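You operate a simulated robot arm through the tools that you are given. There is no shell and no other tool. Be economical: measure what you need, move in short steps, check, and stop when the job is done.

You are at the controls of a simulated two-armed robot. One attempt, no reset.

JOB
On the top of the oak linen table, fold the yellow towel in half, so that it is half as wide.

The check looks at the end state, three seconds after you hand in, the way a careful person would. Anything else that was tipped, shoved, dropped, spilled or broken makes it a failure. Flat cloth is picked up by pressing the open fingertips on it (5 to 10 N) and closing them slowly along it; thin cloth reads only 2 to 8 mm in the jaws.

ROBOT AND FRAMES
Two 7-joint arms with two-finger parallel grippers on one trunk, on a base that drives. Base frame: it is fixed to the floor where the robot stands at the start and does not move with it; the origin is under the middle of the robot, x ahead of it, y to its left, z up. Units: mm, degrees, N and s.
The left shoulder is at the start at [70, 163, 1095], the right one opposite. Places, roughly: top of the oak linen table [600, -200, 800]. Payload 3.43 kg a hand.
The TCP of each hand is the grasp point between the finger pads, 34 mm short of the fingertips. In the tool frame z runs along the fingers and y along their closing line. Largest opening 128 mm; finger width 24, thickness 12; the body of the gripper, 48 by 130 mm, starts 96 mm behind the TCP.
Orientation is told as [roll, pitch, yaw] about the base's x, y, z axes, in that order, counted from this pose: with the fingers straight down and closing along the base's y, the tool's x points along the base's -x, its y along +y and its z along -z.

CONTROLS
- The arms move only by the tool send_rows. It takes "left_increments", "right_increments" or both (then of equal length, played together; a hand with none holds still); each is a list of rows, each a list of 6 numbers: the shift along the tool's x, y, z in mm, then the turn, a rotation vector about the tool's x, y, z in degrees. In form: [[x, y, z, rx, ry, rz], ...]. A call has 1 to 20 rows; each row shifts and turns the commanded pose from where the row before left it, along the tool's axes as they then stand. "left_fingers" and "right_fingers" are, for a hand that has rows, the gripper command, from -1 (fully open) to 1 (shut), values between in proportion, set as the call begins (left out, the last holds). Each row takes 0.2 s and may step no farther than 50 mm and 8.6 degrees from the row before; otherwise, or with a gripper value out of range, the whole call is refused. A pose out of reach is approached as far as the arm can. The call stops where the force on the tool passes 40 N (or 10 N more than at its start, if that is more) or the arm is blocked; 0.2 s more then pass. The fingers move at their own pace (about 153 mm/s each) and stop on an object; they squeeze with about 24 N. The grip force told is the motor's: it shows also when the fingers shut on nothing. Time passes only in rows, and 0.2 s behind the last, so rows that do not move let the fingers close. It gives the time, the measured TCP pose, the force on the tool (base axes), the opening and the grip force at its end, in the units of the frame above (readings bear some noise).
- Cameras (640 x 400 px; columns grow to the right, rows downward): "scene" is now at [130.4, -26.1, 1311.9]; the picture's right is [-0.32, -0.95, 0.00], its down [-0.63, 0.21, -0.74] and it looks along [0.70, -0.24, -0.67] (base axes); focal length 214 px, centre (320, 200). "left" rides on the left gripper at [76, 11, -160] in its tool frame; the picture's right is [-0.15, 0.99, 0.00], its down [-0.88, -0.13, -0.46] and it looks along [-0.45, -0.07, 0.89] (tool axes); focal length 234 px, centre (320, 200). "right" rides on the right gripper at [76, -11, -160] in its tool frame; the picture's right is [0.15, 0.99, 0.00], its down [-0.88, 0.13, -0.46] and it looks along [-0.45, 0.07, 0.89] (tool axes); focal length 234 px, centre (320, 200). There is no depth. A picture from a camera that has moved, and an enlarged one, comes with that camera's place and axes in the base frame and with its lens.
- get_image(camera): a new picture of that camera. The clock stands still meanwhile.
- raise_lower(by): slides the trunk up (or, below 0, down) by that many mm; the arms and the scene camera ride with it, the base frame stays. It gives what a move gives, with no picture.
- drive_base(legs): drives the robot by 1 to 6 legs, each [ahead, left, turn to the left] in mm, mm and degrees, along the robot's own axes; the way and the turn of a leg run together, so that a leg with both is an arc; at most 1500 mm and 180 degrees a leg. The arms and the cameras ride along, it lands a little off, and it stops where it bumps. It gives what a move gives.
- pan_tilt(pan, tilt): turns the head with the scene camera to pan (to the left, within 86 degrees either way) and tilt (down, from -29 to 69), counted from straight ahead of the robot. It gives what a move gives.
- zoom(camera, box): a new picture of the part [left, top, right, bottom] of that camera's present view, enlarged. The clock stands still meanwhile.
- close_job(): hands the job in; it is judged then, once.

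Go step by step. Nothing tells you exact positions but the pictures and the camera data: compare them with the known pose of the tool, close in by small moves and look again before you grip or let go. The budget is 120 turns and 108 pictures, counting those below and the enlarged ones. Unless the task says otherwise, let go and move clear before handing in, and close with one line.

The tools are called after ">>>" as name(argument=value, ...) on one line, values as JSON. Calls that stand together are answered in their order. send_rows: Moves the arms, as the interface text tells. Its arguments: {"type":"object","properties":{"left_increments":{"type":"array","items":{"type":"array","items":{"type":"number"}}},"left_fingers":{"type":"number"},"right_increments":{"type":"array","items":{"type":"array","items":{"type":"number"}}},"right_fingers":{"type":"number"}},"required":[]} The other tools are called the same way: raise_lower (by) slides the trunk up or down; drive_base (legs) drives the base; pan_tilt (pan, tilt) turns the head that bears the scene camera; get_image (camera) takes a picture; zoom (camera, box) takes an enlarged picture of a part of a camera's view; close_job () hands the job in.

At the start:

```text
clock: 0.0
left_position: [554.2, 266.2, 938.6]
left_orientation: [0.0, 0.0, 0.2]
left_ft_force: [0.3, 0.2, -0.5]
left_gripper_width: 127.9
left_finger_force: 0.1
right_position: [590.7, -223.0, 1007.3]
right_orientation: [0.0, 0.0, 0.1]
right_ft_force: [-0.1, 0.1, -0.7]
right_gripper_width: 128.3
right_finger_force: 0.1
trunk travel left (down, up): [-575.0, 365.0]
robot x, y, heading: [1.4, -1.4, 0.1]
head pan, tilt: [-18.8, 41.9]
```

scene: 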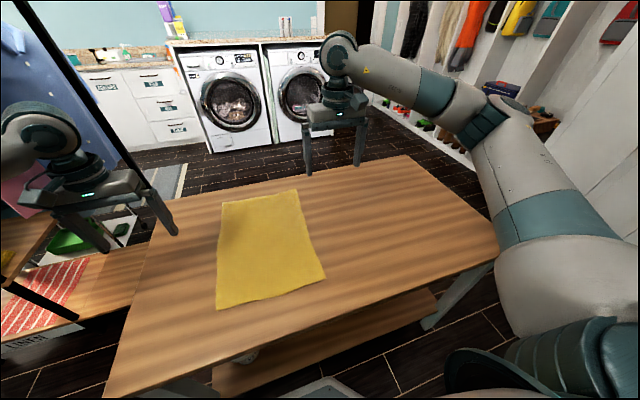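
right: 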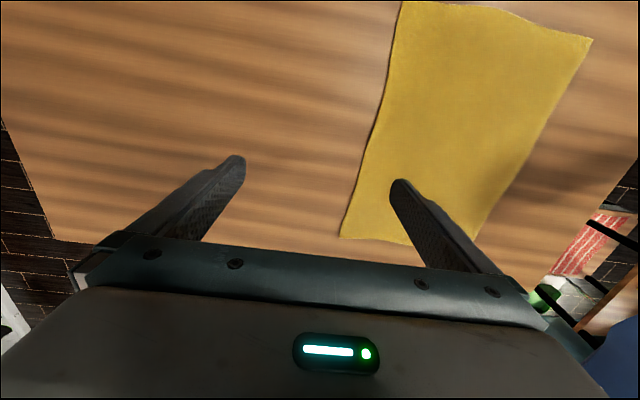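
left: 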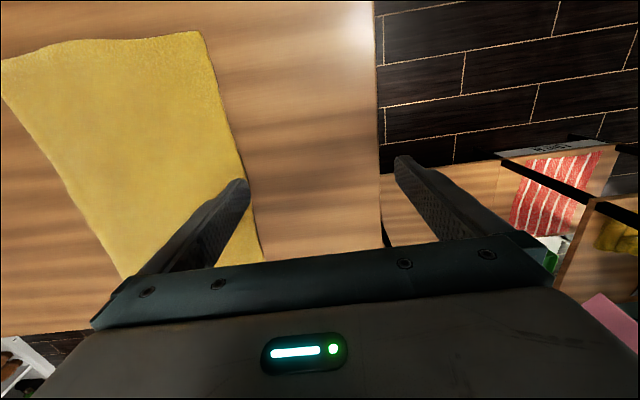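

The yellow towel lies on a surface at about z≈767. It spans x≈400–800 and y≈-150 to 140, so folding across y halves its width. I'll look to the left and right of the table to see where the robot could stand.

>>> pan_tilt(pan=60, tilt=45)

>>> get_image(camera="scene")

>>> pan_tilt(pan=-60, tilt=45)

>>> get_image(camera="scene")

>>> pan_tilt(pan=0, tilt=60)

>>> get_image(camera="scene")

```text
clock: 1.5
left_position: [552.9, 266.9, 938.7]
left_orientation: [0.0, 0.0, 0.0]
left_ft_force: [-0.6, 0.7, -0.1]
left_gripper_width: 127.9
left_finger_force: 0.0
right_position: [591.3, -222.4, 1008.3]
right_orientation: [0.0, -0.1, 0.0]
right_ft_force: [0.1, -0.5, -0.3]
right_gripper_width: 128.2
right_finger_force: 0.1
trunk travel left (down, up): [-575.0, 365.0]
robot x, y, heading: [-2.4, 2.7, -0.2]
head pan, tilt: [60.0, 45.0]
```

```text
104 pictures are left
camera scene: at [91.9, 71.2, 1307.5], right [0.87, -0.5, 0.0], down [-0.35, -0.61, -0.71], along [0.35, 0.61, -0.71], focal length 214 px, centre (320, 200)
```

scene: 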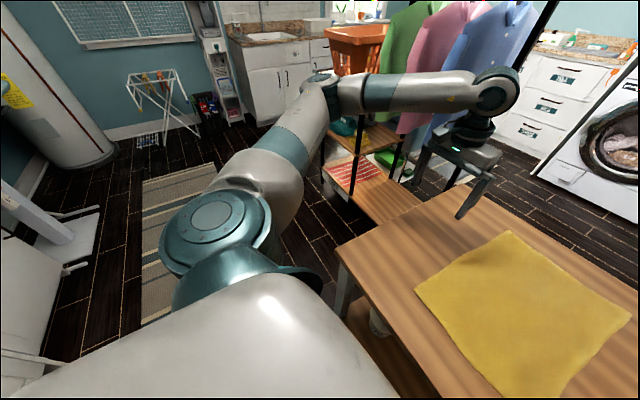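

```text
clock: 3.5
left_position: [554.1, 266.7, 938.5]
left_orientation: [0.0, 0.0, 0.1]
left_ft_force: [0.4, 0.0, 0.0]
left_gripper_width: 128.2
left_finger_force: 0.1
right_position: [592.2, -224.1, 1009.1]
right_orientation: [0.0, 0.0, 0.1]
right_ft_force: [0.1, -1.8, -0.6]
right_gripper_width: 128.0
right_finger_force: 0.0
trunk travel left (down, up): [-575.0, 365.0]
robot x, y, heading: [1.9, 1.8, 0.2]
head pan, tilt: [-60.0, 45.0]
```

```text
103 pictures are left
camera scene: at [91.9, -69.6, 1307.5], right [-0.87, -0.5, 0.0], down [-0.35, 0.61, -0.71], along [0.35, -0.61, -0.71], focal length 214 px, centre (320, 200)
```

scene: 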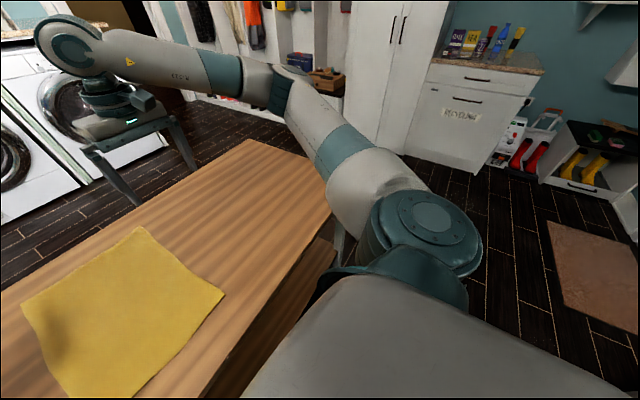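

```text
clock: 4.8
left_position: [553.5, 266.5, 937.9]
left_orientation: [0.0, 0.0, 0.0]
left_ft_force: [0.3, -0.5, 0.0]
left_gripper_width: 128.1
left_finger_force: 0.1
right_position: [590.4, -222.8, 1007.3]
right_orientation: [0.0, 0.0, 0.0]
right_ft_force: [-0.6, 0.3, 0.0]
right_gripper_width: 127.7
right_finger_force: 0.0
trunk travel left (down, up): [-575.0, 365.0]
robot x, y, heading: [4.5, -1.0, 0.1]
head pan, tilt: [0.0, 60.0]
```

```text
102 pictures are left
camera scene: at [117.8, 0.8, 1288.0], right [0.0, -1.0, 0.0], down [-0.87, 0.0, -0.5], along [0.5, 0.0, -0.87], focal length 214 px, centre (320, 200)
```

scene: 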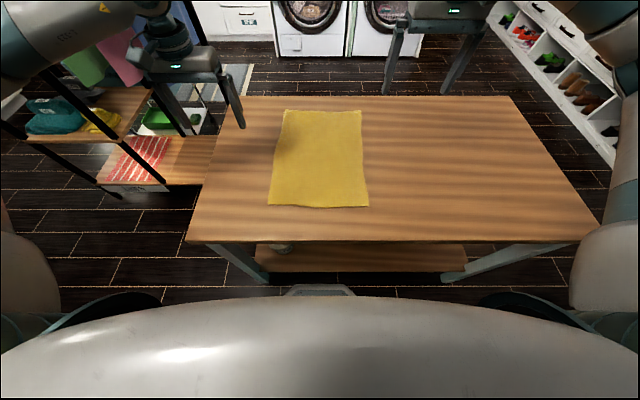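

There is a shelf unit on the left side and free floor in front. I'll turn 25° right and sidestep about 200 mm left, so that both hands can hold the towel's left edge (left hand far, right hand near) without the arms crossing.

>>> drive_base(legs=[[0, 0, -25], [-84, 181, 0]])

>>> pan_tilt(pan=0, tilt=50)

>>> get_image(camera="scene")

>>> get_image(camera="left")

>>> get_image(camera="right")

```text
clock: 7.7
left_position: [613.7, 207.5, 938.8]
left_orientation: [0.0, 0.0, -24.8]
left_ft_force: [-0.1, -0.6, 0.8]
left_gripper_width: 127.9
left_finger_force: 0.0
right_position: [441.5, -250.7, 1007.6]
right_orientation: [0.0, 0.0, -25.1]
right_ft_force: [-0.7, 0.1, 0.2]
right_gripper_width: 128.0
right_finger_force: 0.0
trunk travel left (down, up): [-575.0, 365.0]
robot x, y, heading: [-0.2, 196.4, -24.7]
head pan, tilt: [0.0, 60.0]
```

```text
clock: 8.4
left_position: [614.1, 206.7, 938.5]
left_orientation: [0.1, 0.0, -24.9]
left_ft_force: [0.2, -0.1, 0.1]
left_gripper_width: 128.0
left_finger_force: 0.1
right_position: [440.6, -251.8, 1007.3]
right_orientation: [0.0, 0.0, -24.9]
right_ft_force: [0.0, -0.1, -0.1]
right_gripper_width: 128.2
right_finger_force: 0.0
trunk travel left (down, up): [-575.0, 365.0]
robot x, y, heading: [1.2, 203.0, -24.7]
head pan, tilt: [0.0, 50.0]
```

```text
101 pictures are left
camera scene: at [115.7, 146.8, 1300.5], right [-0.42, -0.91, 0.0], down [-0.7, 0.32, -0.64], along [0.58, -0.27, -0.77], focal length 214 px, centre (320, 200)
```

scene: 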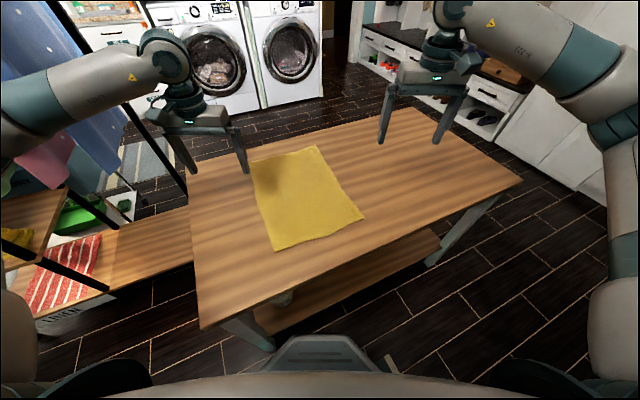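

```text
100 pictures are left
camera left: at [549.6, 248.2, 1099.2], right [0.55, 0.84, 0.0], down [0.74, -0.49, 0.46], along [0.38, -0.25, -0.89], focal length 234 px, centre (320, 200)
```

left: 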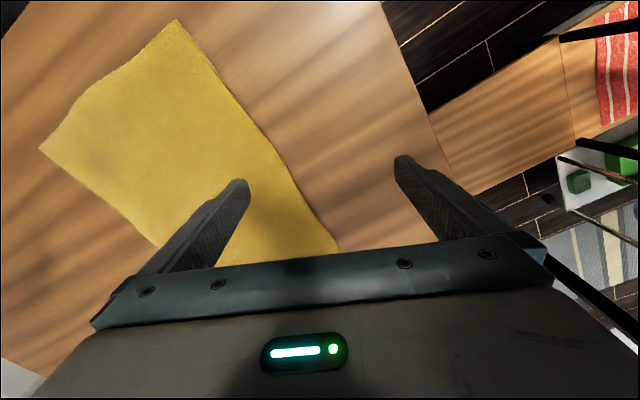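

```text
99 pictures are left
camera right: at [367.4, -229.2, 1168.2], right [0.29, 0.96, 0.0], down [0.85, -0.25, 0.46], along [0.44, -0.13, -0.89], focal length 234 px, centre (320, 200)
```

right: 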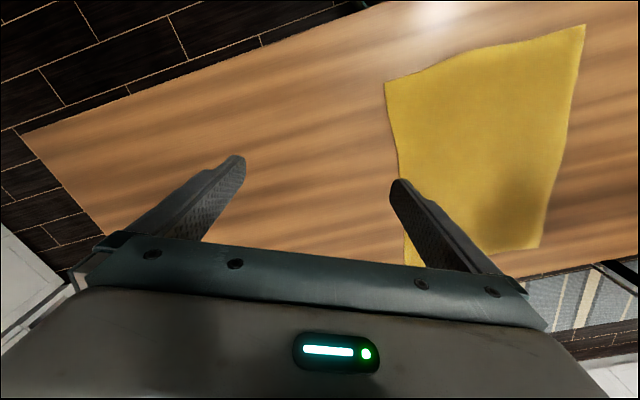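

The camera readings agree: NL(408,144), FL(803,127), FR(786,-150), NR(402,-135), with the surface at about z=767. I'll bring the left hand over the far part of the left edge and the right hand toward the near part, hovering above the cloth.

>>> send_rows(left_increments=[[-35.7, -10.9, 20, 0, 0, 0], [-35.7, -10.9, 20, 0, 0, 0], [-35.7, -10.9, 20, 0, 0, 0], [-35.7, -10.9, 20, 0, 0, 0], [0, 0, 0, 0, 0, -7.6], [0, 0, 0, 0, 0, -7.6], [0, 0, 0, 0, 0, -7.7]], left_fingers=0.5)

>>> get_image(camera="left")

>>> get_image(camera="scene")

```text
clock: 10.0
left_position: [726.2, 106.9, 857.8]
left_orientation: [0.0, -0.1, -1.9]
left_ft_force: [0.0, 0.0, -0.1]
left_gripper_width: 31.9
left_finger_force: 0.0
right_position: [441.8, -252.5, 1007.9]
right_orientation: [0.0, -0.2, -25.0]
right_ft_force: [0.3, 0.1, 0.3]
right_gripper_width: 128.1
right_finger_force: 0.0
trunk travel left (down, up): [-575.0, 365.0]
robot x, y, heading: [1.3, 203.3, -25.3]
head pan, tilt: [0.0, 50.0]
```

```text
98 pictures are left
camera left: at [649.8, 119.9, 1019.0], right [0.18, 0.98, 0.0], down [0.88, -0.16, 0.46], along [0.45, -0.08, -0.89], focal length 234 px, centre (320, 200)
```

left: 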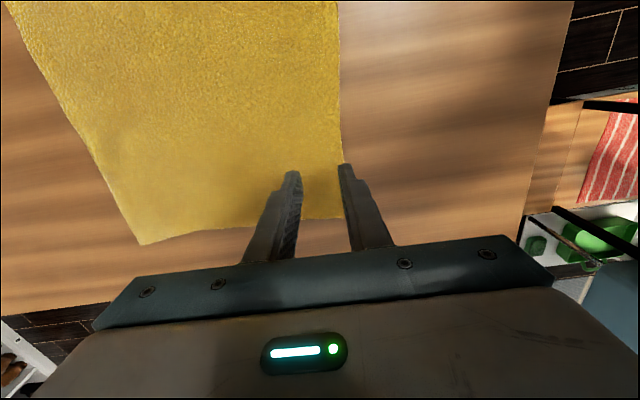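

```text
97 pictures are left
camera scene: at [115.6, 147.0, 1300.6], right [-0.42, -0.91, 0.0], down [-0.69, 0.32, -0.64], along [0.58, -0.27, -0.77], focal length 214 px, centre (320, 200)
```

scene: 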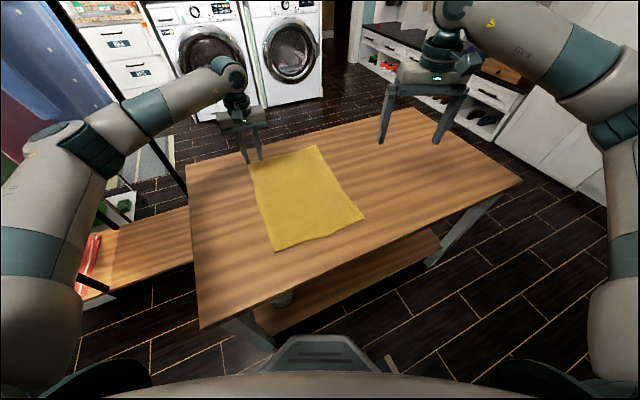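

The left hand is well placed with its outer finger on the edge (y≈128), and its elbow is out of the way. Next I'll bring the right hand over the near part of the edge.

>>> send_rows(right_increments=[[14.85, 38.4, 8, 0, 0, 0], [14.85, 38.4, 8, 0, 0, 0], [14.85, 38.4, 8, 0, 0, 0], [14.85, 38.4, 8, 0, 0, 0], [14.85, 38.4, 8, 0, 0, 0], [14.85, 38.4, 8, 0, 0, 0], [14.85, 38.4, 8, 0, 0, 0]], right_fingers=0.5)

>>> get_image(camera="scene")

```text
clock: 11.6
left_position: [725.4, 108.2, 858.0]
left_orientation: [-0.1, -0.1, -2.0]
left_ft_force: [0.3, 0.3, -0.7]
left_gripper_width: 32.0
left_finger_force: 0.1
right_position: [461.4, 38.2, 953.0]
right_orientation: [-0.1, 0.0, -25.1]
right_ft_force: [-0.1, 0.5, -0.3]
right_gripper_width: 31.9
right_finger_force: 0.1
trunk travel left (down, up): [-575.0, 365.0]
robot x, y, heading: [0.6, 199.5, -24.9]
head pan, tilt: [0.0, 50.0]
```

```text
96 pictures are left
camera scene: at [116.3, 148.4, 1300.6], right [-0.42, -0.91, 0.0], down [-0.69, 0.32, -0.64], along [0.58, -0.27, -0.77], focal length 214 px, centre (320, 200)
```

scene: 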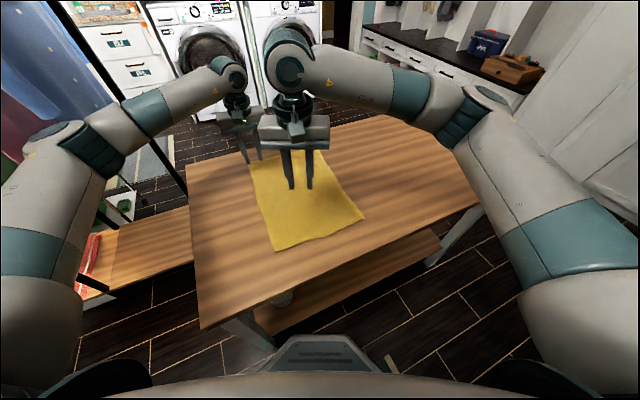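

>>> send_rows(right_increments=[[14.6, 35.6, 19, 0, 0, 0], [14.6, 35.6, 19, 0, 0, 0], [0, 0, 19, 0, 0, -7.6], [0, 0, 19, 0, 0, -7.6], [0, 0, 19, 0, 0, -7.6]])

>>> get_image(camera="scene")

>>> get_image(camera="right")

```text
clock: 12.8
left_position: [726.0, 107.0, 857.3]
left_orientation: [0.0, 0.0, -2.0]
left_ft_force: [-0.1, -0.7, 0.1]
left_gripper_width: 32.0
left_finger_force: 0.1
right_position: [465.6, 111.7, 855.7]
right_orientation: [0.1, 0.0, -2.1]
right_ft_force: [0.8, -0.4, -0.8]
right_gripper_width: 32.2
right_finger_force: 0.0
trunk travel left (down, up): [-575.0, 365.0]
robot x, y, heading: [-4.7, 200.4, -24.8]
head pan, tilt: [0.0, 50.0]
```

```text
95 pictures are left
camera scene: at [115.9, 146.4, 1300.5], right [-0.42, -0.91, 0.0], down [-0.69, 0.32, -0.64], along [0.58, -0.27, -0.77], focal length 214 px, centre (320, 200)
```

scene: 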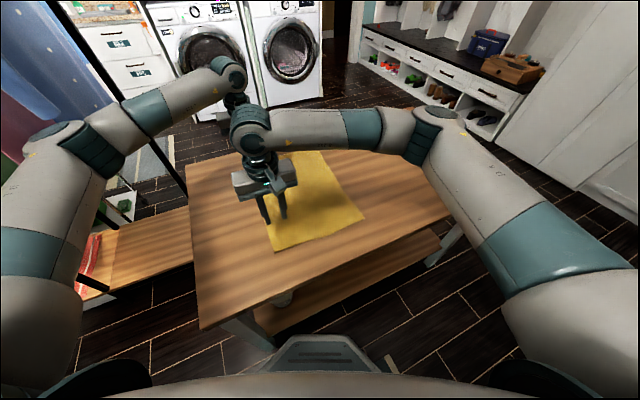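

```text
94 pictures are left
camera right: at [387.8, 105.0, 1017.2], right [-0.11, 0.99, 0.0], down [0.89, 0.1, 0.46], along [0.45, 0.05, -0.89], focal length 234 px, centre (320, 200)
```

right: 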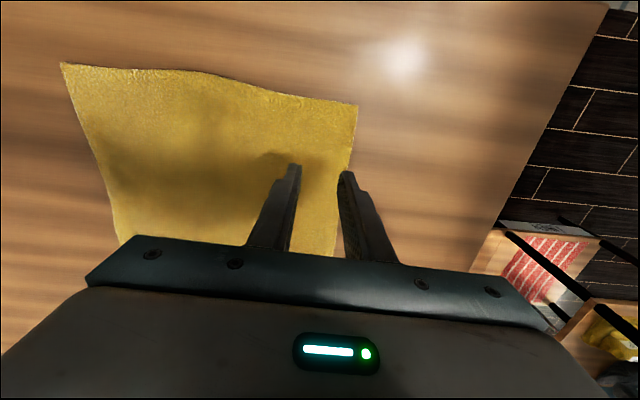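

Right hand: I'll shift it about 8 mm outward and the left about 5 mm inward, then lower both close to the cloth.

>>> send_rows(left_increments=[[0, -5, 10, 0, 0, 0], [0, 0, 15, 0, 0, 0], [0, 0, 15, 0, 0, 0], [0, 0, 8, 0, 0, 0]], right_increments=[[0, 8, 10, 0, 0, 0], [0, 0, 15, 0, 0, 0], [0, 0, 15, 0, 0, 0], [0, 0, 6, 0, 0, 0]])

>>> get_image(camera="left")

>>> get_image(camera="right")

```text
clock: 13.8
left_position: [725.5, 103.5, 810.8]
left_orientation: [0.0, 0.0, -2.0]
left_ft_force: [-0.1, -0.1, 0.0]
left_gripper_width: 32.0
left_finger_force: 0.1
right_position: [465.5, 121.3, 810.7]
right_orientation: [0.0, 0.0, -2.2]
right_ft_force: [0.2, 0.3, -0.7]
right_gripper_width: 32.1
right_finger_force: 0.0
trunk travel left (down, up): [-575.0, 365.0]
robot x, y, heading: [-1.7, 201.8, -24.9]
head pan, tilt: [0.0, 50.0]
```

```text
93 pictures are left
camera left: at [649.7, 115.8, 971.4], right [0.18, 0.98, 0.0], down [0.88, -0.16, 0.46], along [0.45, -0.08, -0.89], focal length 234 px, centre (320, 200)
```

left: 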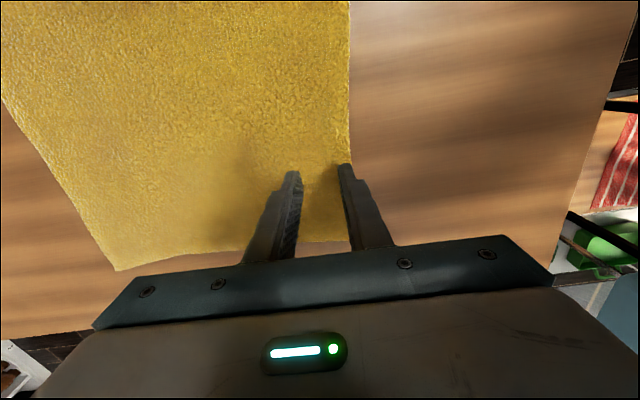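

```text
92 pictures are left
camera right: at [388.2, 113.3, 971.1], right [-0.11, 0.99, 0.0], down [0.89, 0.1, 0.46], along [0.45, 0.05, -0.89], focal length 234 px, centre (320, 200)
```

right: 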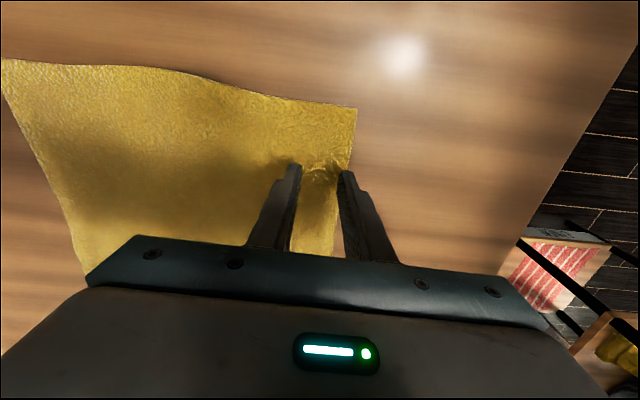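

>>> send_rows(left_increments=[[0, 0, 2.5, 0, 0, 0], [0, 0, 2.5, 0, 0, 0], [0, 0, 2, 0, 0, 0]], right_increments=[[0, -2, 2.5, 0, 0, 0], [0, 0, 2.5, 0, 0, 0], [0, 0, 2, 0, 0, 0]])

```text
clock: 14.6
left_position: [726.3, 103.8, 804.1]
left_orientation: [0.0, 0.0, -2.0]
left_ft_force: [-0.4, 0.7, 0.2]
left_gripper_width: 31.7
left_finger_force: 0.0
right_position: [465.2, 118.7, 803.9]
right_orientation: [-0.1, 0.0, -2.3]
right_ft_force: [-0.1, -0.4, -0.2]
right_gripper_width: 32.1
right_finger_force: 0.1
trunk travel left (down, up): [-575.0, 365.0]
robot x, y, heading: [-0.4, 199.6, -25.1]
head pan, tilt: [0.0, 50.0]
```

>>> send_rows(left_increments=[[0, 0, 1.5, 0, 0, 0], [0, 0, 1.5, 0, 0, 0]], right_increments=[[0, 0, 1.5, 0, 0, 0], [0, 0, 1.5, 0, 0, 0]])

```text
clock: 15.2
left_position: [725.7, 101.2, 801.1]
left_orientation: [0.0, -0.1, -2.0]
left_ft_force: [-0.6, 0.1, -0.5]
left_gripper_width: 31.8
left_finger_force: 0.0
right_position: [465.3, 118.8, 800.9]
right_orientation: [0.0, 0.1, -2.3]
right_ft_force: [-0.2, -0.1, 0.6]
right_gripper_width: 32.2
right_finger_force: 0.0
trunk travel left (down, up): [-575.0, 365.0]
robot x, y, heading: [-0.9, 200.5, -25.0]
head pan, tilt: [0.0, 50.0]
```

>>> send_rows(left_increments=[[0, 0, 1.5, 0, 0, 0], [0, 0, 1.5, 0, 0, 0]], right_increments=[[0, 0, 1.5, 0, 0, 0], [0, 0, 1.5, 0, 0, 0]])

```text
clock: 15.8
left_position: [724.3, 103.3, 797.8]
left_orientation: [-0.1, 0.1, -1.9]
left_ft_force: [1.2, 0.5, 0.7]
left_gripper_width: 32.1
left_finger_force: 0.2
right_position: [464.1, 119.2, 798.8]
right_orientation: [0.0, 0.0, -2.1]
right_ft_force: [-1.1, -0.2, 1.6]
right_gripper_width: 31.9
right_finger_force: 0.1
trunk travel left (down, up): [-575.0, 365.0]
robot x, y, heading: [1.8, 203.3, -25.1]
head pan, tilt: [0.0, 50.0]
```

Contact is just starting at TCP z≈798. I'll continue in 1 mm steps.

>>> send_rows(left_increments=[[0, 0, 1, 0, 0, 0], [0, 0, 1, 0, 0, 0]], right_increments=[[0, 0, 1, 0, 0, 0], [0, 0, 0.5, 0, 0, 0]])

```text
clock: 16.4
left_position: [725.7, 102.4, 796.5]
left_orientation: [0.0, 0.0, -2.0]
left_ft_force: [1.6, 1.2, 5.9]
left_gripper_width: 31.8
left_finger_force: 0.1
right_position: [464.3, 119.4, 796.7]
right_orientation: [-0.1, -0.1, -2.2]
right_ft_force: [1.7, -1.9, 8.8]
right_gripper_width: 32.4
right_finger_force: 0.1
trunk travel left (down, up): [-575.0, 365.0]
robot x, y, heading: [-1.6, 199.1, -24.7]
head pan, tilt: [0.0, 50.0]
```

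Both hands press at about 6 and 9 N, so I'll close slowly.

>>> send_rows(left_increments=[[0, 0, 0.3, 0, 0, 0], [0, 0, 0, 0, 0, 0]], right_increments=[[0, 0, 0, 0, 0, 0], [0, 0, 0, 0, 0, 0]], left_fingers=0.62, right_fingers=0.62)

>>> send_rows(left_increments=[[0, 0, 0, 0, 0, 0], [0, 0, 0, 0, 0, 0]], right_increments=[[0, 0, 0, 0, 0, 0], [0, 0, 0, 0, 0, 0]], left_fingers=0.75, right_fingers=0.75)

>>> get_image(camera="left")

>>> get_image(camera="right")

```text
clock: 17.0
left_position: [724.6, 101.7, 797.1]
left_orientation: [-0.1, -0.1, -2.0]
left_ft_force: [1.1, -0.5, 10.4]
left_gripper_width: 23.6
left_finger_force: 0.2
right_position: [464.5, 119.3, 796.7]
right_orientation: [0.0, -0.2, -2.2]
right_ft_force: [1.8, -0.5, 10.6]
right_gripper_width: 23.0
right_finger_force: 0.0
trunk travel left (down, up): [-575.0, 365.0]
robot x, y, heading: [0.4, 199.9, -24.9]
head pan, tilt: [0.0, 50.0]
```

```text
clock: 17.6
left_position: [724.2, 102.8, 796.4]
left_orientation: [-0.1, -0.1, -2.0]
left_ft_force: [0.8, -1.0, 11.3]
left_gripper_width: 14.4
left_finger_force: 0.0
right_position: [464.0, 118.3, 798.4]
right_orientation: [0.0, -0.2, -2.2]
right_ft_force: [1.8, 0.5, 11.8]
right_gripper_width: 14.3
right_finger_force: 0.1
trunk travel left (down, up): [-575.0, 365.0]
robot x, y, heading: [-0.9, 197.7, -24.8]
head pan, tilt: [0.0, 50.0]
```

```text
91 pictures are left
camera left: at [647.9, 115.6, 957.4], right [0.18, 0.98, 0.0], down [0.87, -0.16, 0.46], along [0.45, -0.08, -0.89], focal length 234 px, centre (320, 200)
```

left: 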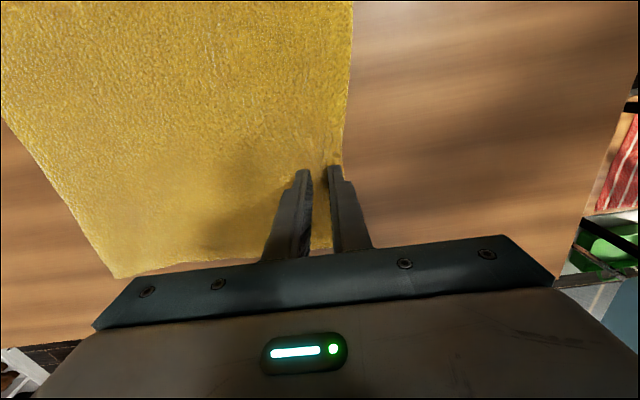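

```text
90 pictures are left
camera right: at [386.7, 111.5, 957.6], right [-0.11, 0.99, 0.0], down [0.88, 0.1, 0.46], along [0.45, 0.05, -0.89], focal length 234 px, centre (320, 200)
```

right: 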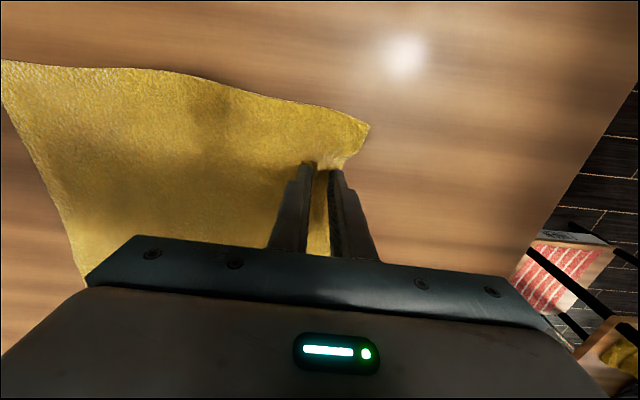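

The cloth is gathering between the fingers of both hands. I'll finish closing.

>>> send_rows(left_increments=[[0, 0, 0, 0, 0, 0], [0, 0, 0, 0, 0, 0]], right_increments=[[0, 0, 0, 0, 0, 0], [0, 0, 0, 0, 0, 0]], left_fingers=0.87, right_fingers=0.87)

>>> send_rows(left_increments=[[0, 0, 0, 0, 0, 0], [0, 0, 0, 0, 0, 0], [0, 0, 0, 0, 0, 0]], right_increments=[[0, 0, 0, 0, 0, 0], [0, 0, 0, 0, 0, 0], [0, 0, 0, 0, 0, 0]], left_fingers=1, right_fingers=1)

>>> send_rows(left_increments=[[0, 0, -8, 0, 0, 0], [0, 0, -8, 0, 0, 0], [0, 0, -8, 0, 0, 0]], right_increments=[[0, 0, -8, 0, 0, 0], [0, 0, -8, 0, 0, 0], [0, 0, -8, 0, 0, 0]])

>>> get_image(camera="left")

>>> get_image(camera="right")

>>> get_image(camera="scene")

```text
clock: 18.2
left_position: [722.9, 101.9, 796.6]
left_orientation: [0.0, 0.0, -2.0]
left_ft_force: [0.7, 0.7, 10.7]
left_gripper_width: 7.8
left_finger_force: 0.0
right_position: [464.8, 119.5, 797.3]
right_orientation: [0.1, -0.1, -2.3]
right_ft_force: [0.7, -0.8, 13.0]
right_gripper_width: 8.6
right_finger_force: 0.5
trunk travel left (down, up): [-575.0, 365.0]
robot x, y, heading: [-2.6, 199.5, -25.2]
head pan, tilt: [0.0, 50.0]
```

```text
clock: 19.0
left_position: [722.7, 101.8, 796.6]
left_orientation: [0.0, -0.2, -2.1]
left_ft_force: [-0.2, 1.0, 12.0]
left_gripper_width: 4.0
left_finger_force: 23.6
right_position: [463.9, 118.7, 798.3]
right_orientation: [0.0, -0.1, -2.2]
right_ft_force: [0.9, -3.5, 13.3]
right_gripper_width: 4.3
right_finger_force: 23.5
trunk travel left (down, up): [-575.0, 365.0]
robot x, y, heading: [-1.9, 198.7, -24.7]
head pan, tilt: [0.0, 50.0]
```

```text
clock: 19.8
left_position: [724.0, 101.7, 819.1]
left_orientation: [0.0, 0.0, -1.9]
left_ft_force: [-0.3, -0.2, 1.2]
left_gripper_width: 3.8
left_finger_force: 24.0
right_position: [464.3, 119.1, 819.4]
right_orientation: [0.1, 0.0, -2.1]
right_ft_force: [0.4, -1.3, -0.1]
right_gripper_width: 4.0
right_finger_force: 24.5
trunk travel left (down, up): [-575.0, 365.0]
robot x, y, heading: [1.1, 203.5, -25.0]
head pan, tilt: [0.0, 50.0]
```

```text
89 pictures are left
camera left: at [649.4, 115.2, 979.6], right [0.18, 0.98, 0.0], down [0.88, -0.16, 0.46], along [0.45, -0.08, -0.89], focal length 234 px, centre (320, 200)
```

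left: 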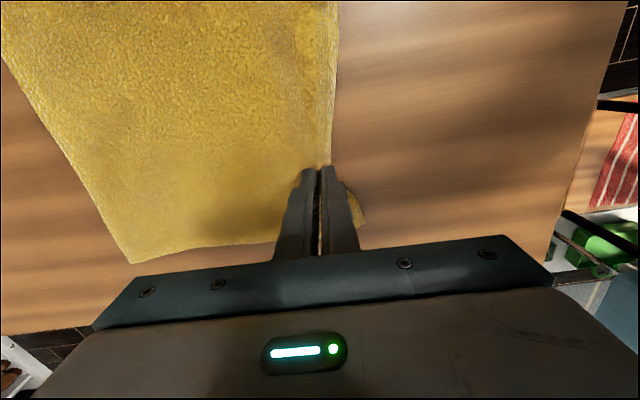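

```text
88 pictures are left
camera right: at [388.0, 111.4, 980.7], right [-0.11, 0.99, 0.0], down [0.89, 0.1, 0.46], along [0.45, 0.05, -0.89], focal length 234 px, centre (320, 200)
```

right: 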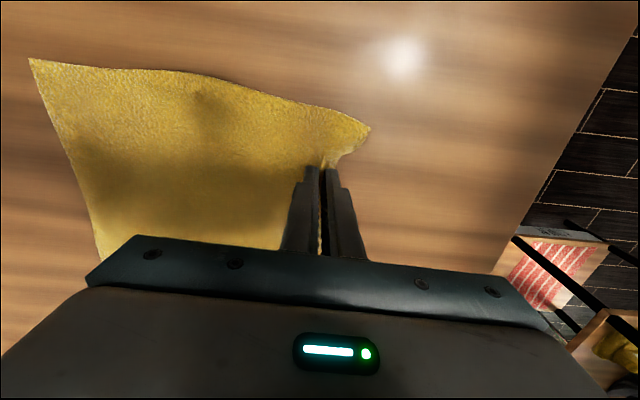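

```text
87 pictures are left
camera scene: at [115.9, 146.9, 1300.4], right [-0.42, -0.91, 0.0], down [-0.69, 0.32, -0.64], along [0.58, -0.27, -0.77], focal length 214 px, centre (320, 200)
```

scene: 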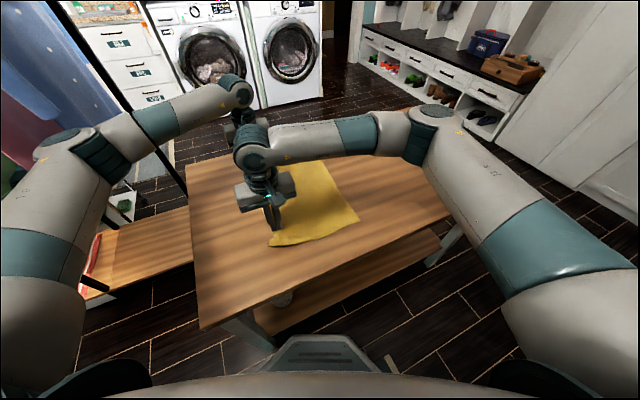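

Both hands hold the cloth (4 mm in the jaws). I'll now carry the edge in an arc toward the right side, doing the first half and then checking.

>>> send_rows(left_increments=[[0, -5, -11.5, 0, 0, 0], [0, -5, -11.5, 0, 0, 0], [0, -10.5, -13.5, 0, 0, 0], [0, -10.5, -13.5, 0, 0, 0], [0, -14.5, -10, 0, 0, 0], [0, -14.5, -10, 0, 0, 0], [0, -17.5, -4, 0, 0, 0], [0, -17.5, -4, 0, 0, 0], [0, -17.5, 1, 0, 0, 0], [0, -17.5, 1, 0, 0, 0]], right_increments=[[0, -5, -11.5, 0, 0, 0], [0, -5, -11.5, 0, 0, 0], [0, -10.5, -13.5, 0, 0, 0], [0, -10.5, -13.5, 0, 0, 0], [0, -14.5, -10, 0, 0, 0], [0, -14.5, -10, 0, 0, 0], [0, -17.5, -4, 0, 0, 0], [0, -17.5, -4, 0, 0, 0], [0, -17.5, 1, 0, 0, 0], [0, -17.5, 1, 0, 0, 0]])

>>> get_image(camera="scene")

>>> get_image(camera="right")

>>> get_image(camera="left")

```text
clock: 22.0
left_position: [720.8, -27.8, 896.7]
left_orientation: [0.0, 0.0, -2.0]
left_ft_force: [-0.3, -0.4, 0.0]
left_gripper_width: 3.9
left_finger_force: 24.3
right_position: [458.9, -12.9, 896.6]
right_orientation: [0.1, 0.0, -2.0]
right_ft_force: [1.1, 0.2, -0.8]
right_gripper_width: 4.1
right_finger_force: 23.6
trunk travel left (down, up): [-575.0, 365.0]
robot x, y, heading: [-0.2, 200.0, -25.1]
head pan, tilt: [0.0, 50.0]
```

```text
86 pictures are left
camera scene: at [115.4, 145.4, 1300.5], right [-0.42, -0.91, 0.0], down [-0.69, 0.32, -0.64], along [0.58, -0.27, -0.77], focal length 214 px, centre (320, 200)
```

scene: 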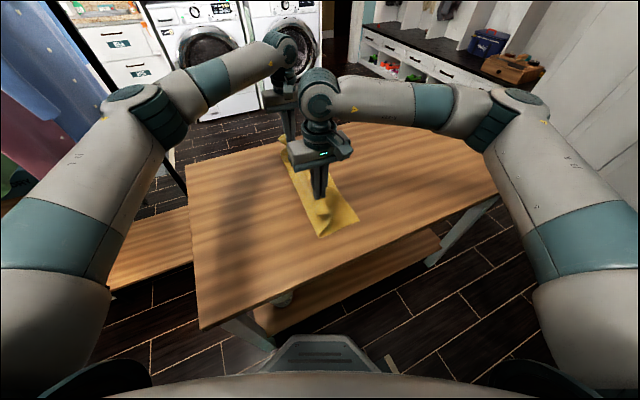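

```text
85 pictures are left
camera right: at [382.1, -20.6, 1056.2], right [-0.11, 0.99, 0.0], down [0.88, 0.1, 0.46], along [0.45, 0.05, -0.89], focal length 234 px, centre (320, 200)
```

right: 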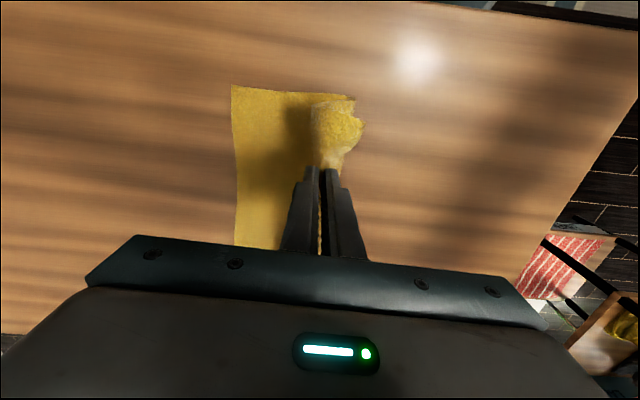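

```text
84 pictures are left
camera left: at [645.1, -15.3, 1055.8], right [0.18, 0.98, 0.0], down [0.88, -0.16, 0.46], along [0.45, -0.08, -0.89], focal length 234 px, centre (320, 200)
```

left: 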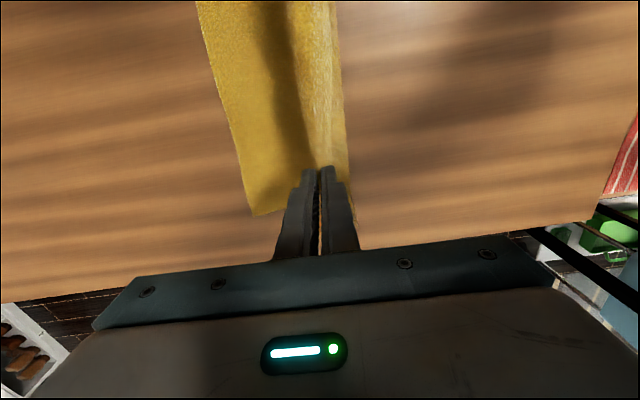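

The fold is going well. I'll complete the arc down to the right side.

>>> send_rows(left_increments=[[0, -17.5, 8, 0, 0, 0], [0, -17.5, 8, 0, 0, 0], [0, -15, 12, 0, 0, 0], [0, -15, 12, 0, 0, 0], [0, -10, 14, 0, 0, 0], [0, -10, 14, 0, 0, 0], [0, -4, 8, 0, 0, 0], [0, -3, 7, 0, 0, 0]], right_increments=[[0, -18, 8, 0, 0, 0], [0, -18, 8, 0, 0, 0], [0, -16.5, 12, 0, 0, 0], [0, -16.5, 12, 0, 0, 0], [0, -11, 14, 0, 0, 0], [0, -11, 14, 0, 0, 0], [0, -6, 8, 0, 0, 0], [0, -6, 7, 0, 0, 0]])

>>> get_image(camera="scene")

>>> get_image(camera="right")

>>> get_image(camera="left")

```text
clock: 23.8
left_position: [717.5, -120.8, 811.0]
left_orientation: [0.0, 0.0, -2.0]
left_ft_force: [-1.2, 0.4, -0.1]
left_gripper_width: 3.9
left_finger_force: 24.0
right_position: [455.4, -115.0, 813.2]
right_orientation: [0.1, 0.0, -2.3]
right_ft_force: [0.5, 0.4, 0.1]
right_gripper_width: 3.8
right_finger_force: 24.2
trunk travel left (down, up): [-575.0, 365.0]
robot x, y, heading: [-1.0, 200.8, -24.8]
head pan, tilt: [0.0, 50.0]
```

```text
83 pictures are left
camera scene: at [115.6, 146.0, 1300.5], right [-0.42, -0.91, 0.0], down [-0.69, 0.32, -0.64], along [0.58, -0.27, -0.77], focal length 214 px, centre (320, 200)
```

scene: 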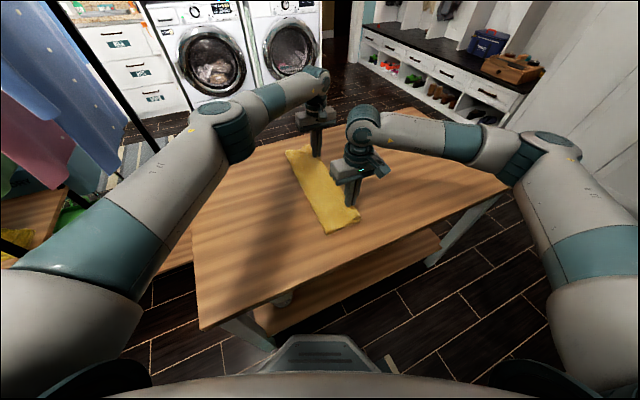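

```text
82 pictures are left
camera right: at [378.7, -122.6, 973.9], right [-0.11, 0.99, 0.0], down [0.88, 0.1, 0.46], along [0.45, 0.05, -0.89], focal length 234 px, centre (320, 200)
```

right: 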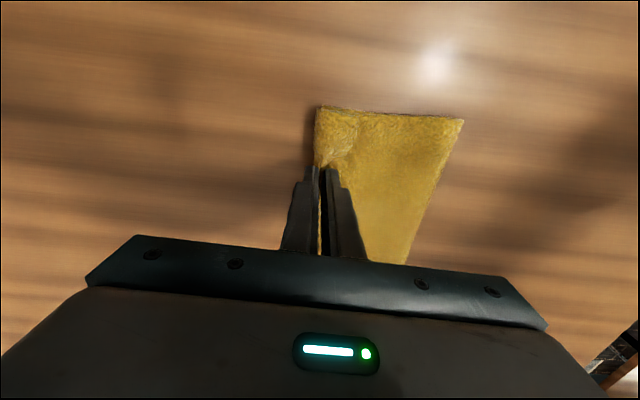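

```text
81 pictures are left
camera left: at [641.7, -106.7, 972.1], right [0.18, 0.98, 0.0], down [0.88, -0.16, 0.46], along [0.45, -0.08, -0.89], focal length 234 px, centre (320, 200)
```

left: 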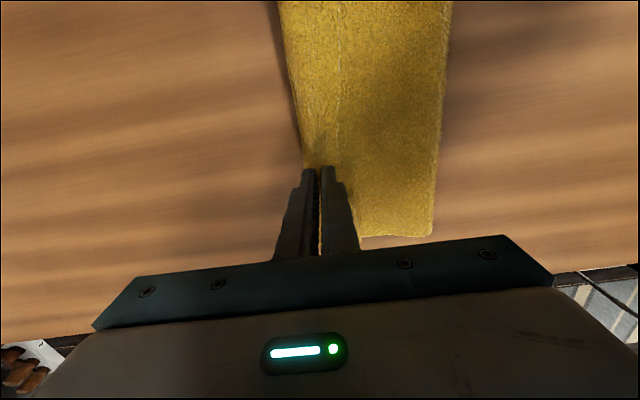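

The folded edge now sits over the right edge, with the fold line at about y=0. I'll lower slightly, open gently and look.

>>> send_rows(left_increments=[[0, 0, 3, 0, 0, 0], [0, 0, 2, 0, 0, 0], [0, 0, 0, 0, 0, 0]], right_increments=[[0, 0, 3, 0, 0, 0], [0, 0, 3, 0, 0, 0], [0, 0, 0, 0, 0, 0]])

>>> send_rows(left_increments=[[0, 0, 0, 0, 0, 0], [0, 0, 0, 0, 0, 0]], right_increments=[[0, 0, 0, 0, 0, 0], [0, 0, 0, 0, 0, 0]], left_fingers=0.75, right_fingers=0.75)

>>> send_rows(left_increments=[[0, 0, -10, 0, 0, 0], [0, 0, -15, 0, 0, 0], [0, 0, -25, 0, 0, 0], [0, 0, -25, 0, 0, 0]], right_increments=[[0, 0, -10, 0, 0, 0], [0, 0, -15, 0, 0, 0], [0, 0, -25, 0, 0, 0], [0, 0, -25, 0, 0, 0]])

>>> get_image(camera="right")

>>> get_image(camera="left")

```text
clock: 24.6
left_position: [718.8, -119.7, 807.7]
left_orientation: [-0.1, 0.1, -2.1]
left_ft_force: [-0.7, 0.9, 0.9]
left_gripper_width: 4.0
left_finger_force: 24.0
right_position: [456.6, -114.7, 807.0]
right_orientation: [0.0, 0.0, -2.2]
right_ft_force: [0.7, -0.1, 2.6]
right_gripper_width: 4.0
right_finger_force: 23.9
trunk travel left (down, up): [-575.0, 365.0]
robot x, y, heading: [-1.4, 199.1, -25.3]
head pan, tilt: [0.0, 50.0]
```

```text
clock: 25.2
left_position: [716.6, -119.9, 807.6]
left_orientation: [0.0, -0.1, -2.0]
left_ft_force: [-0.8, -0.7, 0.3]
left_gripper_width: 16.0
left_finger_force: 0.1
right_position: [454.8, -115.1, 806.4]
right_orientation: [0.1, 0.1, -2.2]
right_ft_force: [0.1, -0.6, -0.3]
right_gripper_width: 15.8
right_finger_force: 0.1
trunk travel left (down, up): [-575.0, 365.0]
robot x, y, heading: [-1.8, 198.7, -24.6]
head pan, tilt: [0.0, 50.0]
```

```text
clock: 26.2
left_position: [717.1, -119.0, 883.3]
left_orientation: [0.0, 0.0, -2.0]
left_ft_force: [-1.1, -0.2, -0.3]
left_gripper_width: 16.1
left_finger_force: 0.0
right_position: [455.6, -112.7, 882.9]
right_orientation: [0.0, 0.0, -2.2]
right_ft_force: [-0.7, 0.2, 0.7]
right_gripper_width: 16.0
right_finger_force: 0.0
trunk travel left (down, up): [-575.0, 365.0]
robot x, y, heading: [-2.0, 198.9, -24.7]
head pan, tilt: [0.0, 50.0]
```

```text
80 pictures are left
camera right: at [378.4, -121.3, 1043.4], right [-0.11, 0.99, 0.0], down [0.88, 0.1, 0.46], along [0.45, 0.05, -0.89], focal length 234 px, centre (320, 200)
```

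right: 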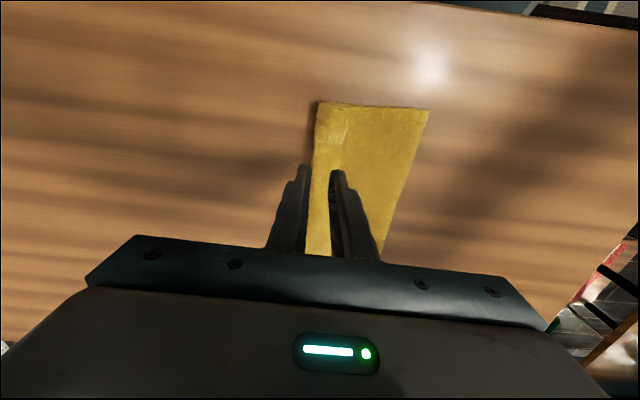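

```text
79 pictures are left
camera left: at [640.9, -106.2, 1043.3], right [0.18, 0.98, 0.0], down [0.88, -0.16, 0.46], along [0.45, -0.08, -0.89], focal length 234 px, centre (320, 200)
```

left: 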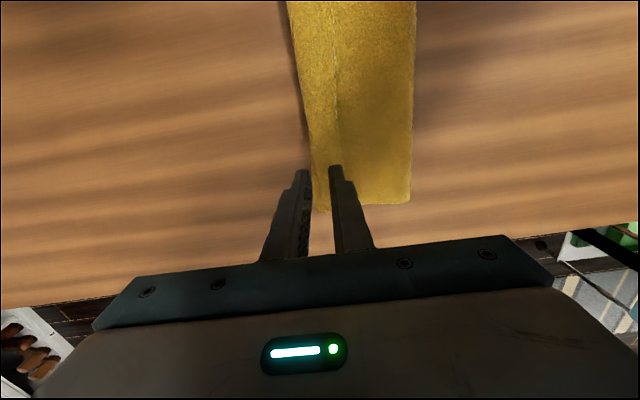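

The cloth is free and lies folded. I'll move the hands clear to inspect it.

>>> send_rows(left_increments=[[0, 0, -40, 0, 0, 0], [10, 45, -10, 0, 0, 0], [10, 45, -10, 0, 0, 0], [10, 45, -5, 0, 0, 0], [10, 45, 0, 0, 0, 0], [10, 45, 0, 0, 0, 0], [10, 45, 0, 0, 0, 0]], right_increments=[[0, 0, -40, 0, 0, 0], [0, -45, -10, 0, 0, 0], [0, -45, -10, 0, 0, 0], [0, -45, -5, 0, 0, 0], [0, -45, 0, 0, 0, 0], [0, -45, 0, 0, 0, 0], [0, 0, 0, 0, 0, 0]])

>>> zoom(camera="scene", box=[240, 130, 400, 250])

>>> get_image(camera="right")

>>> get_image(camera="left")

```text
clock: 27.8
left_position: [666.6, 156.0, 947.3]
left_orientation: [-0.1, 0.0, -1.9]
left_ft_force: [0.5, 0.0, -0.2]
left_gripper_width: 16.1
left_finger_force: 0.1
right_position: [446.1, -338.6, 948.2]
right_orientation: [-0.1, -0.1, -2.2]
right_ft_force: [0.4, 1.1, 0.7]
right_gripper_width: 16.2
right_finger_force: 0.1
trunk travel left (down, up): [-575.0, 365.0]
robot x, y, heading: [-1.9, 200.5, -25.0]
head pan, tilt: [0.0, 50.0]
```

```text
3.33 times, centred on (320, 190) of scene
camera zoom: at [116.0, 149.5, 1300.7], right [-0.42, -0.91, 0.0], down [-0.69, 0.32, -0.64], along [0.58, -0.27, -0.77], focal length 715 px, centre (320, 233)
```

zoom: 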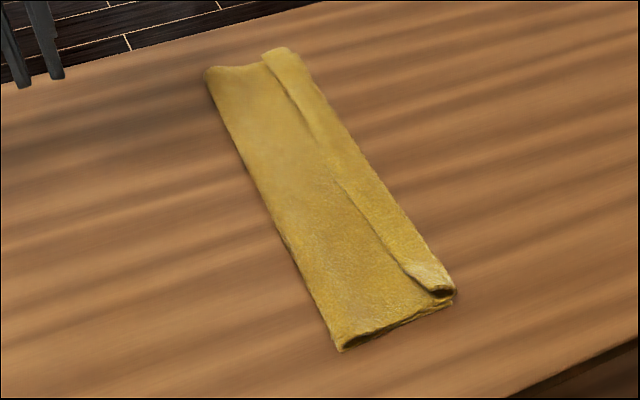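

```text
77 pictures are left
camera right: at [369.8, -345.8, 1108.6], right [-0.11, 0.99, 0.0], down [0.88, 0.1, 0.46], along [0.45, 0.05, -0.89], focal length 234 px, centre (320, 200)
```

right: 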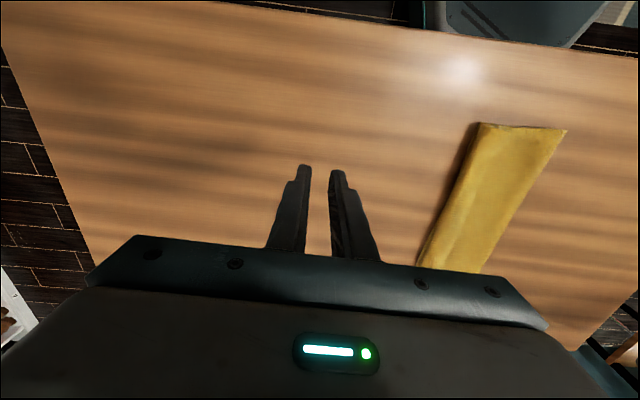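

```text
76 pictures are left
camera left: at [591.7, 169.3, 1107.6], right [0.18, 0.98, 0.0], down [0.88, -0.16, 0.46], along [0.45, -0.08, -0.89], focal length 234 px, centre (320, 200)
```

left: 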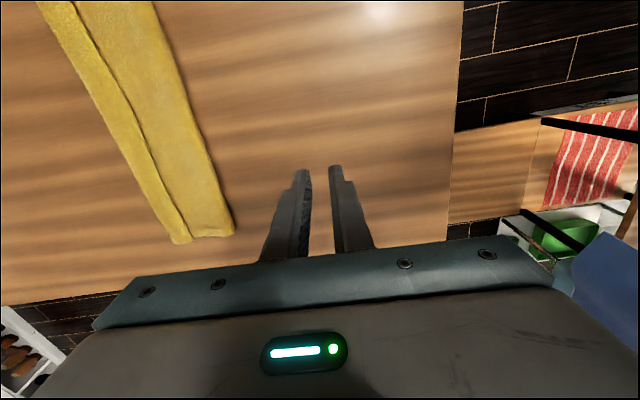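

The outer strip (about 30 mm) of the top layer is turned back on itself like a hem. I'll look at it more closely before straightening it.

>>> zoom(camera="right", box=[400, 100, 600, 290])

>>> zoom(camera="left", box=[20, 0, 260, 260])

>>> zoom(camera="scene", box=[285, 135, 365, 220])

```text
2.11 times, centred on (500, 195) of right
camera zoom: at [369.8, -345.8, 1108.6], right [-0.11, 0.99, 0.0], down [0.88, 0.1, 0.46], along [0.45, 0.05, -0.89], focal length 493 px, centre (-59, 210)
```

zoom: 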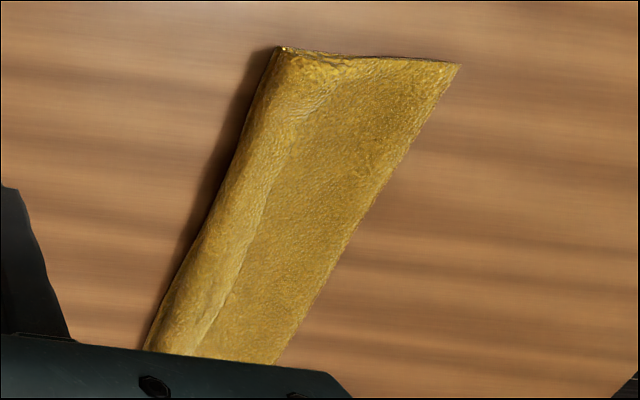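

```text
1.54 times, centred on (140, 130) of left
camera zoom: at [591.7, 169.3, 1107.6], right [0.18, 0.98, 0.0], down [0.88, -0.16, 0.46], along [0.45, -0.08, -0.89], focal length 360 px, centre (597, 308)
```

zoom: 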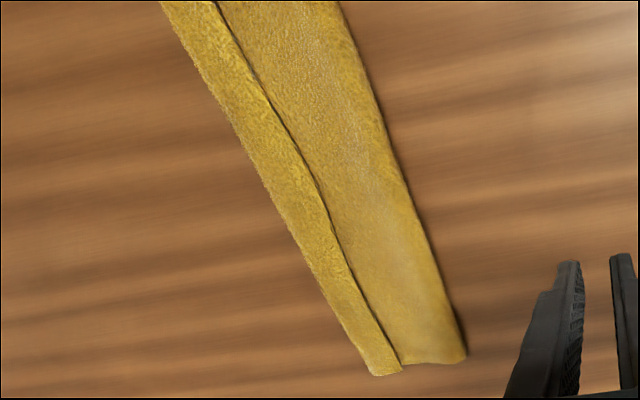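

```text
4.71 times, centred on (325, 178) of scene
camera zoom: at [116.0, 149.5, 1300.7], right [-0.42, -0.91, 0.0], down [-0.69, 0.32, -0.64], along [0.58, -0.27, -0.77], focal length 1009 px, centre (296, 306)
```

zoom: 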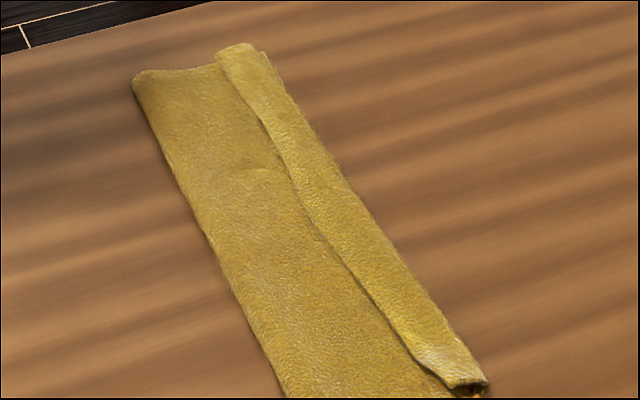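

Gripping dragged the whole towel about 14 mm left and left the pinched strip turned back on top. I'll unroll that strip by pressing lightly on it with closed fingertips and drawing it outward (-y), and re-lay the edge afterwards.

>>> send_rows(left_increments=[[-7.75, -32, 13.5, 0, 0, 0], [-7.75, -32, 13.5, 0, 0, 0], [-7.75, -32, 13.5, 0, 0, 0], [-7.75, -32, 13.5, 0, 0, 0], [-7.75, -32, 13.5, 0, 0, 0], [-7.75, -32, 13.5, 0, 0, 0], [-7.75, -32, 13.5, 0, 0, 0], [-7.75, -32, 13.5, 0, 0, 0]], right_increments=[[0, 30, 13.5, 0, 0, 0], [0, 30, 13.5, 0, 0, 0], [0, 30, 13.5, 0, 0, 0], [0, 30, 13.5, 0, 0, 0], [0, 30, 13.5, 0, 0, 0], [0, 30, 13.5, 0, 0, 0], [0, 30, 13.5, 0, 0, 0], [0, 30, 13.5, 0, 0, 0]], left_fingers=1, right_fingers=1)

>>> get_image(camera="left")

>>> get_image(camera="right")

```text
clock: 29.6
left_position: [720.4, -105.6, 840.0]
left_orientation: [0.2, 0.0, -2.0]
left_ft_force: [0.1, -0.3, -0.2]
left_gripper_width: 0.0
left_finger_force: 24.1
right_position: [456.6, -100.1, 839.1]
right_orientation: [0.1, 0.1, -2.2]
right_ft_force: [-0.6, -0.5, -0.2]
right_gripper_width: 0.0
right_finger_force: 24.2
trunk travel left (down, up): [-575.0, 365.0]
robot x, y, heading: [1.0, 199.0, -24.6]
head pan, tilt: [0.0, 50.0]
```

```text
72 pictures are left
camera left: at [644.3, -93.6, 999.7], right [0.18, 0.98, 0.0], down [0.88, -0.16, 0.46], along [0.45, -0.08, -0.89], focal length 234 px, centre (320, 200)
```

left: 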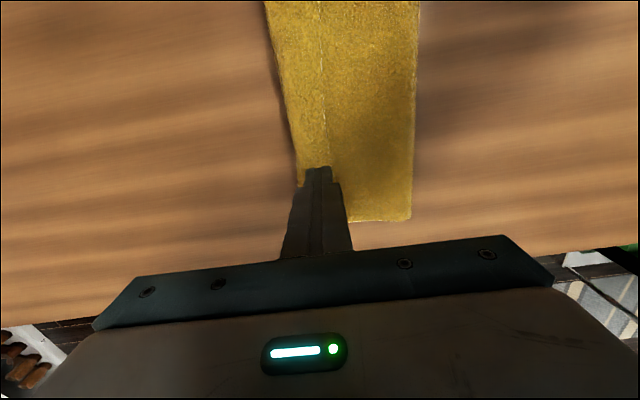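

```text
71 pictures are left
camera right: at [379.3, -107.2, 999.2], right [-0.11, 0.99, 0.0], down [0.88, 0.1, 0.46], along [0.45, 0.05, -0.89], focal length 234 px, centre (320, 200)
```

right: 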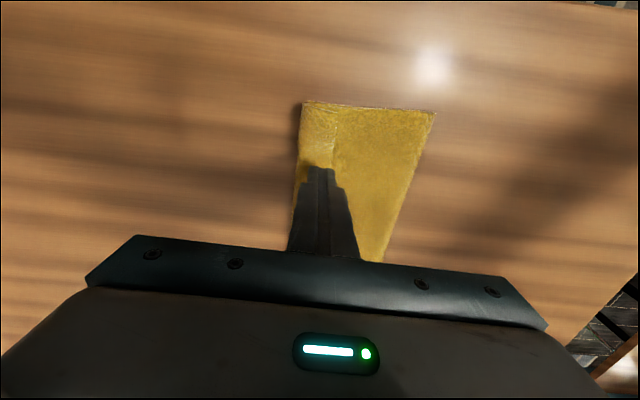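

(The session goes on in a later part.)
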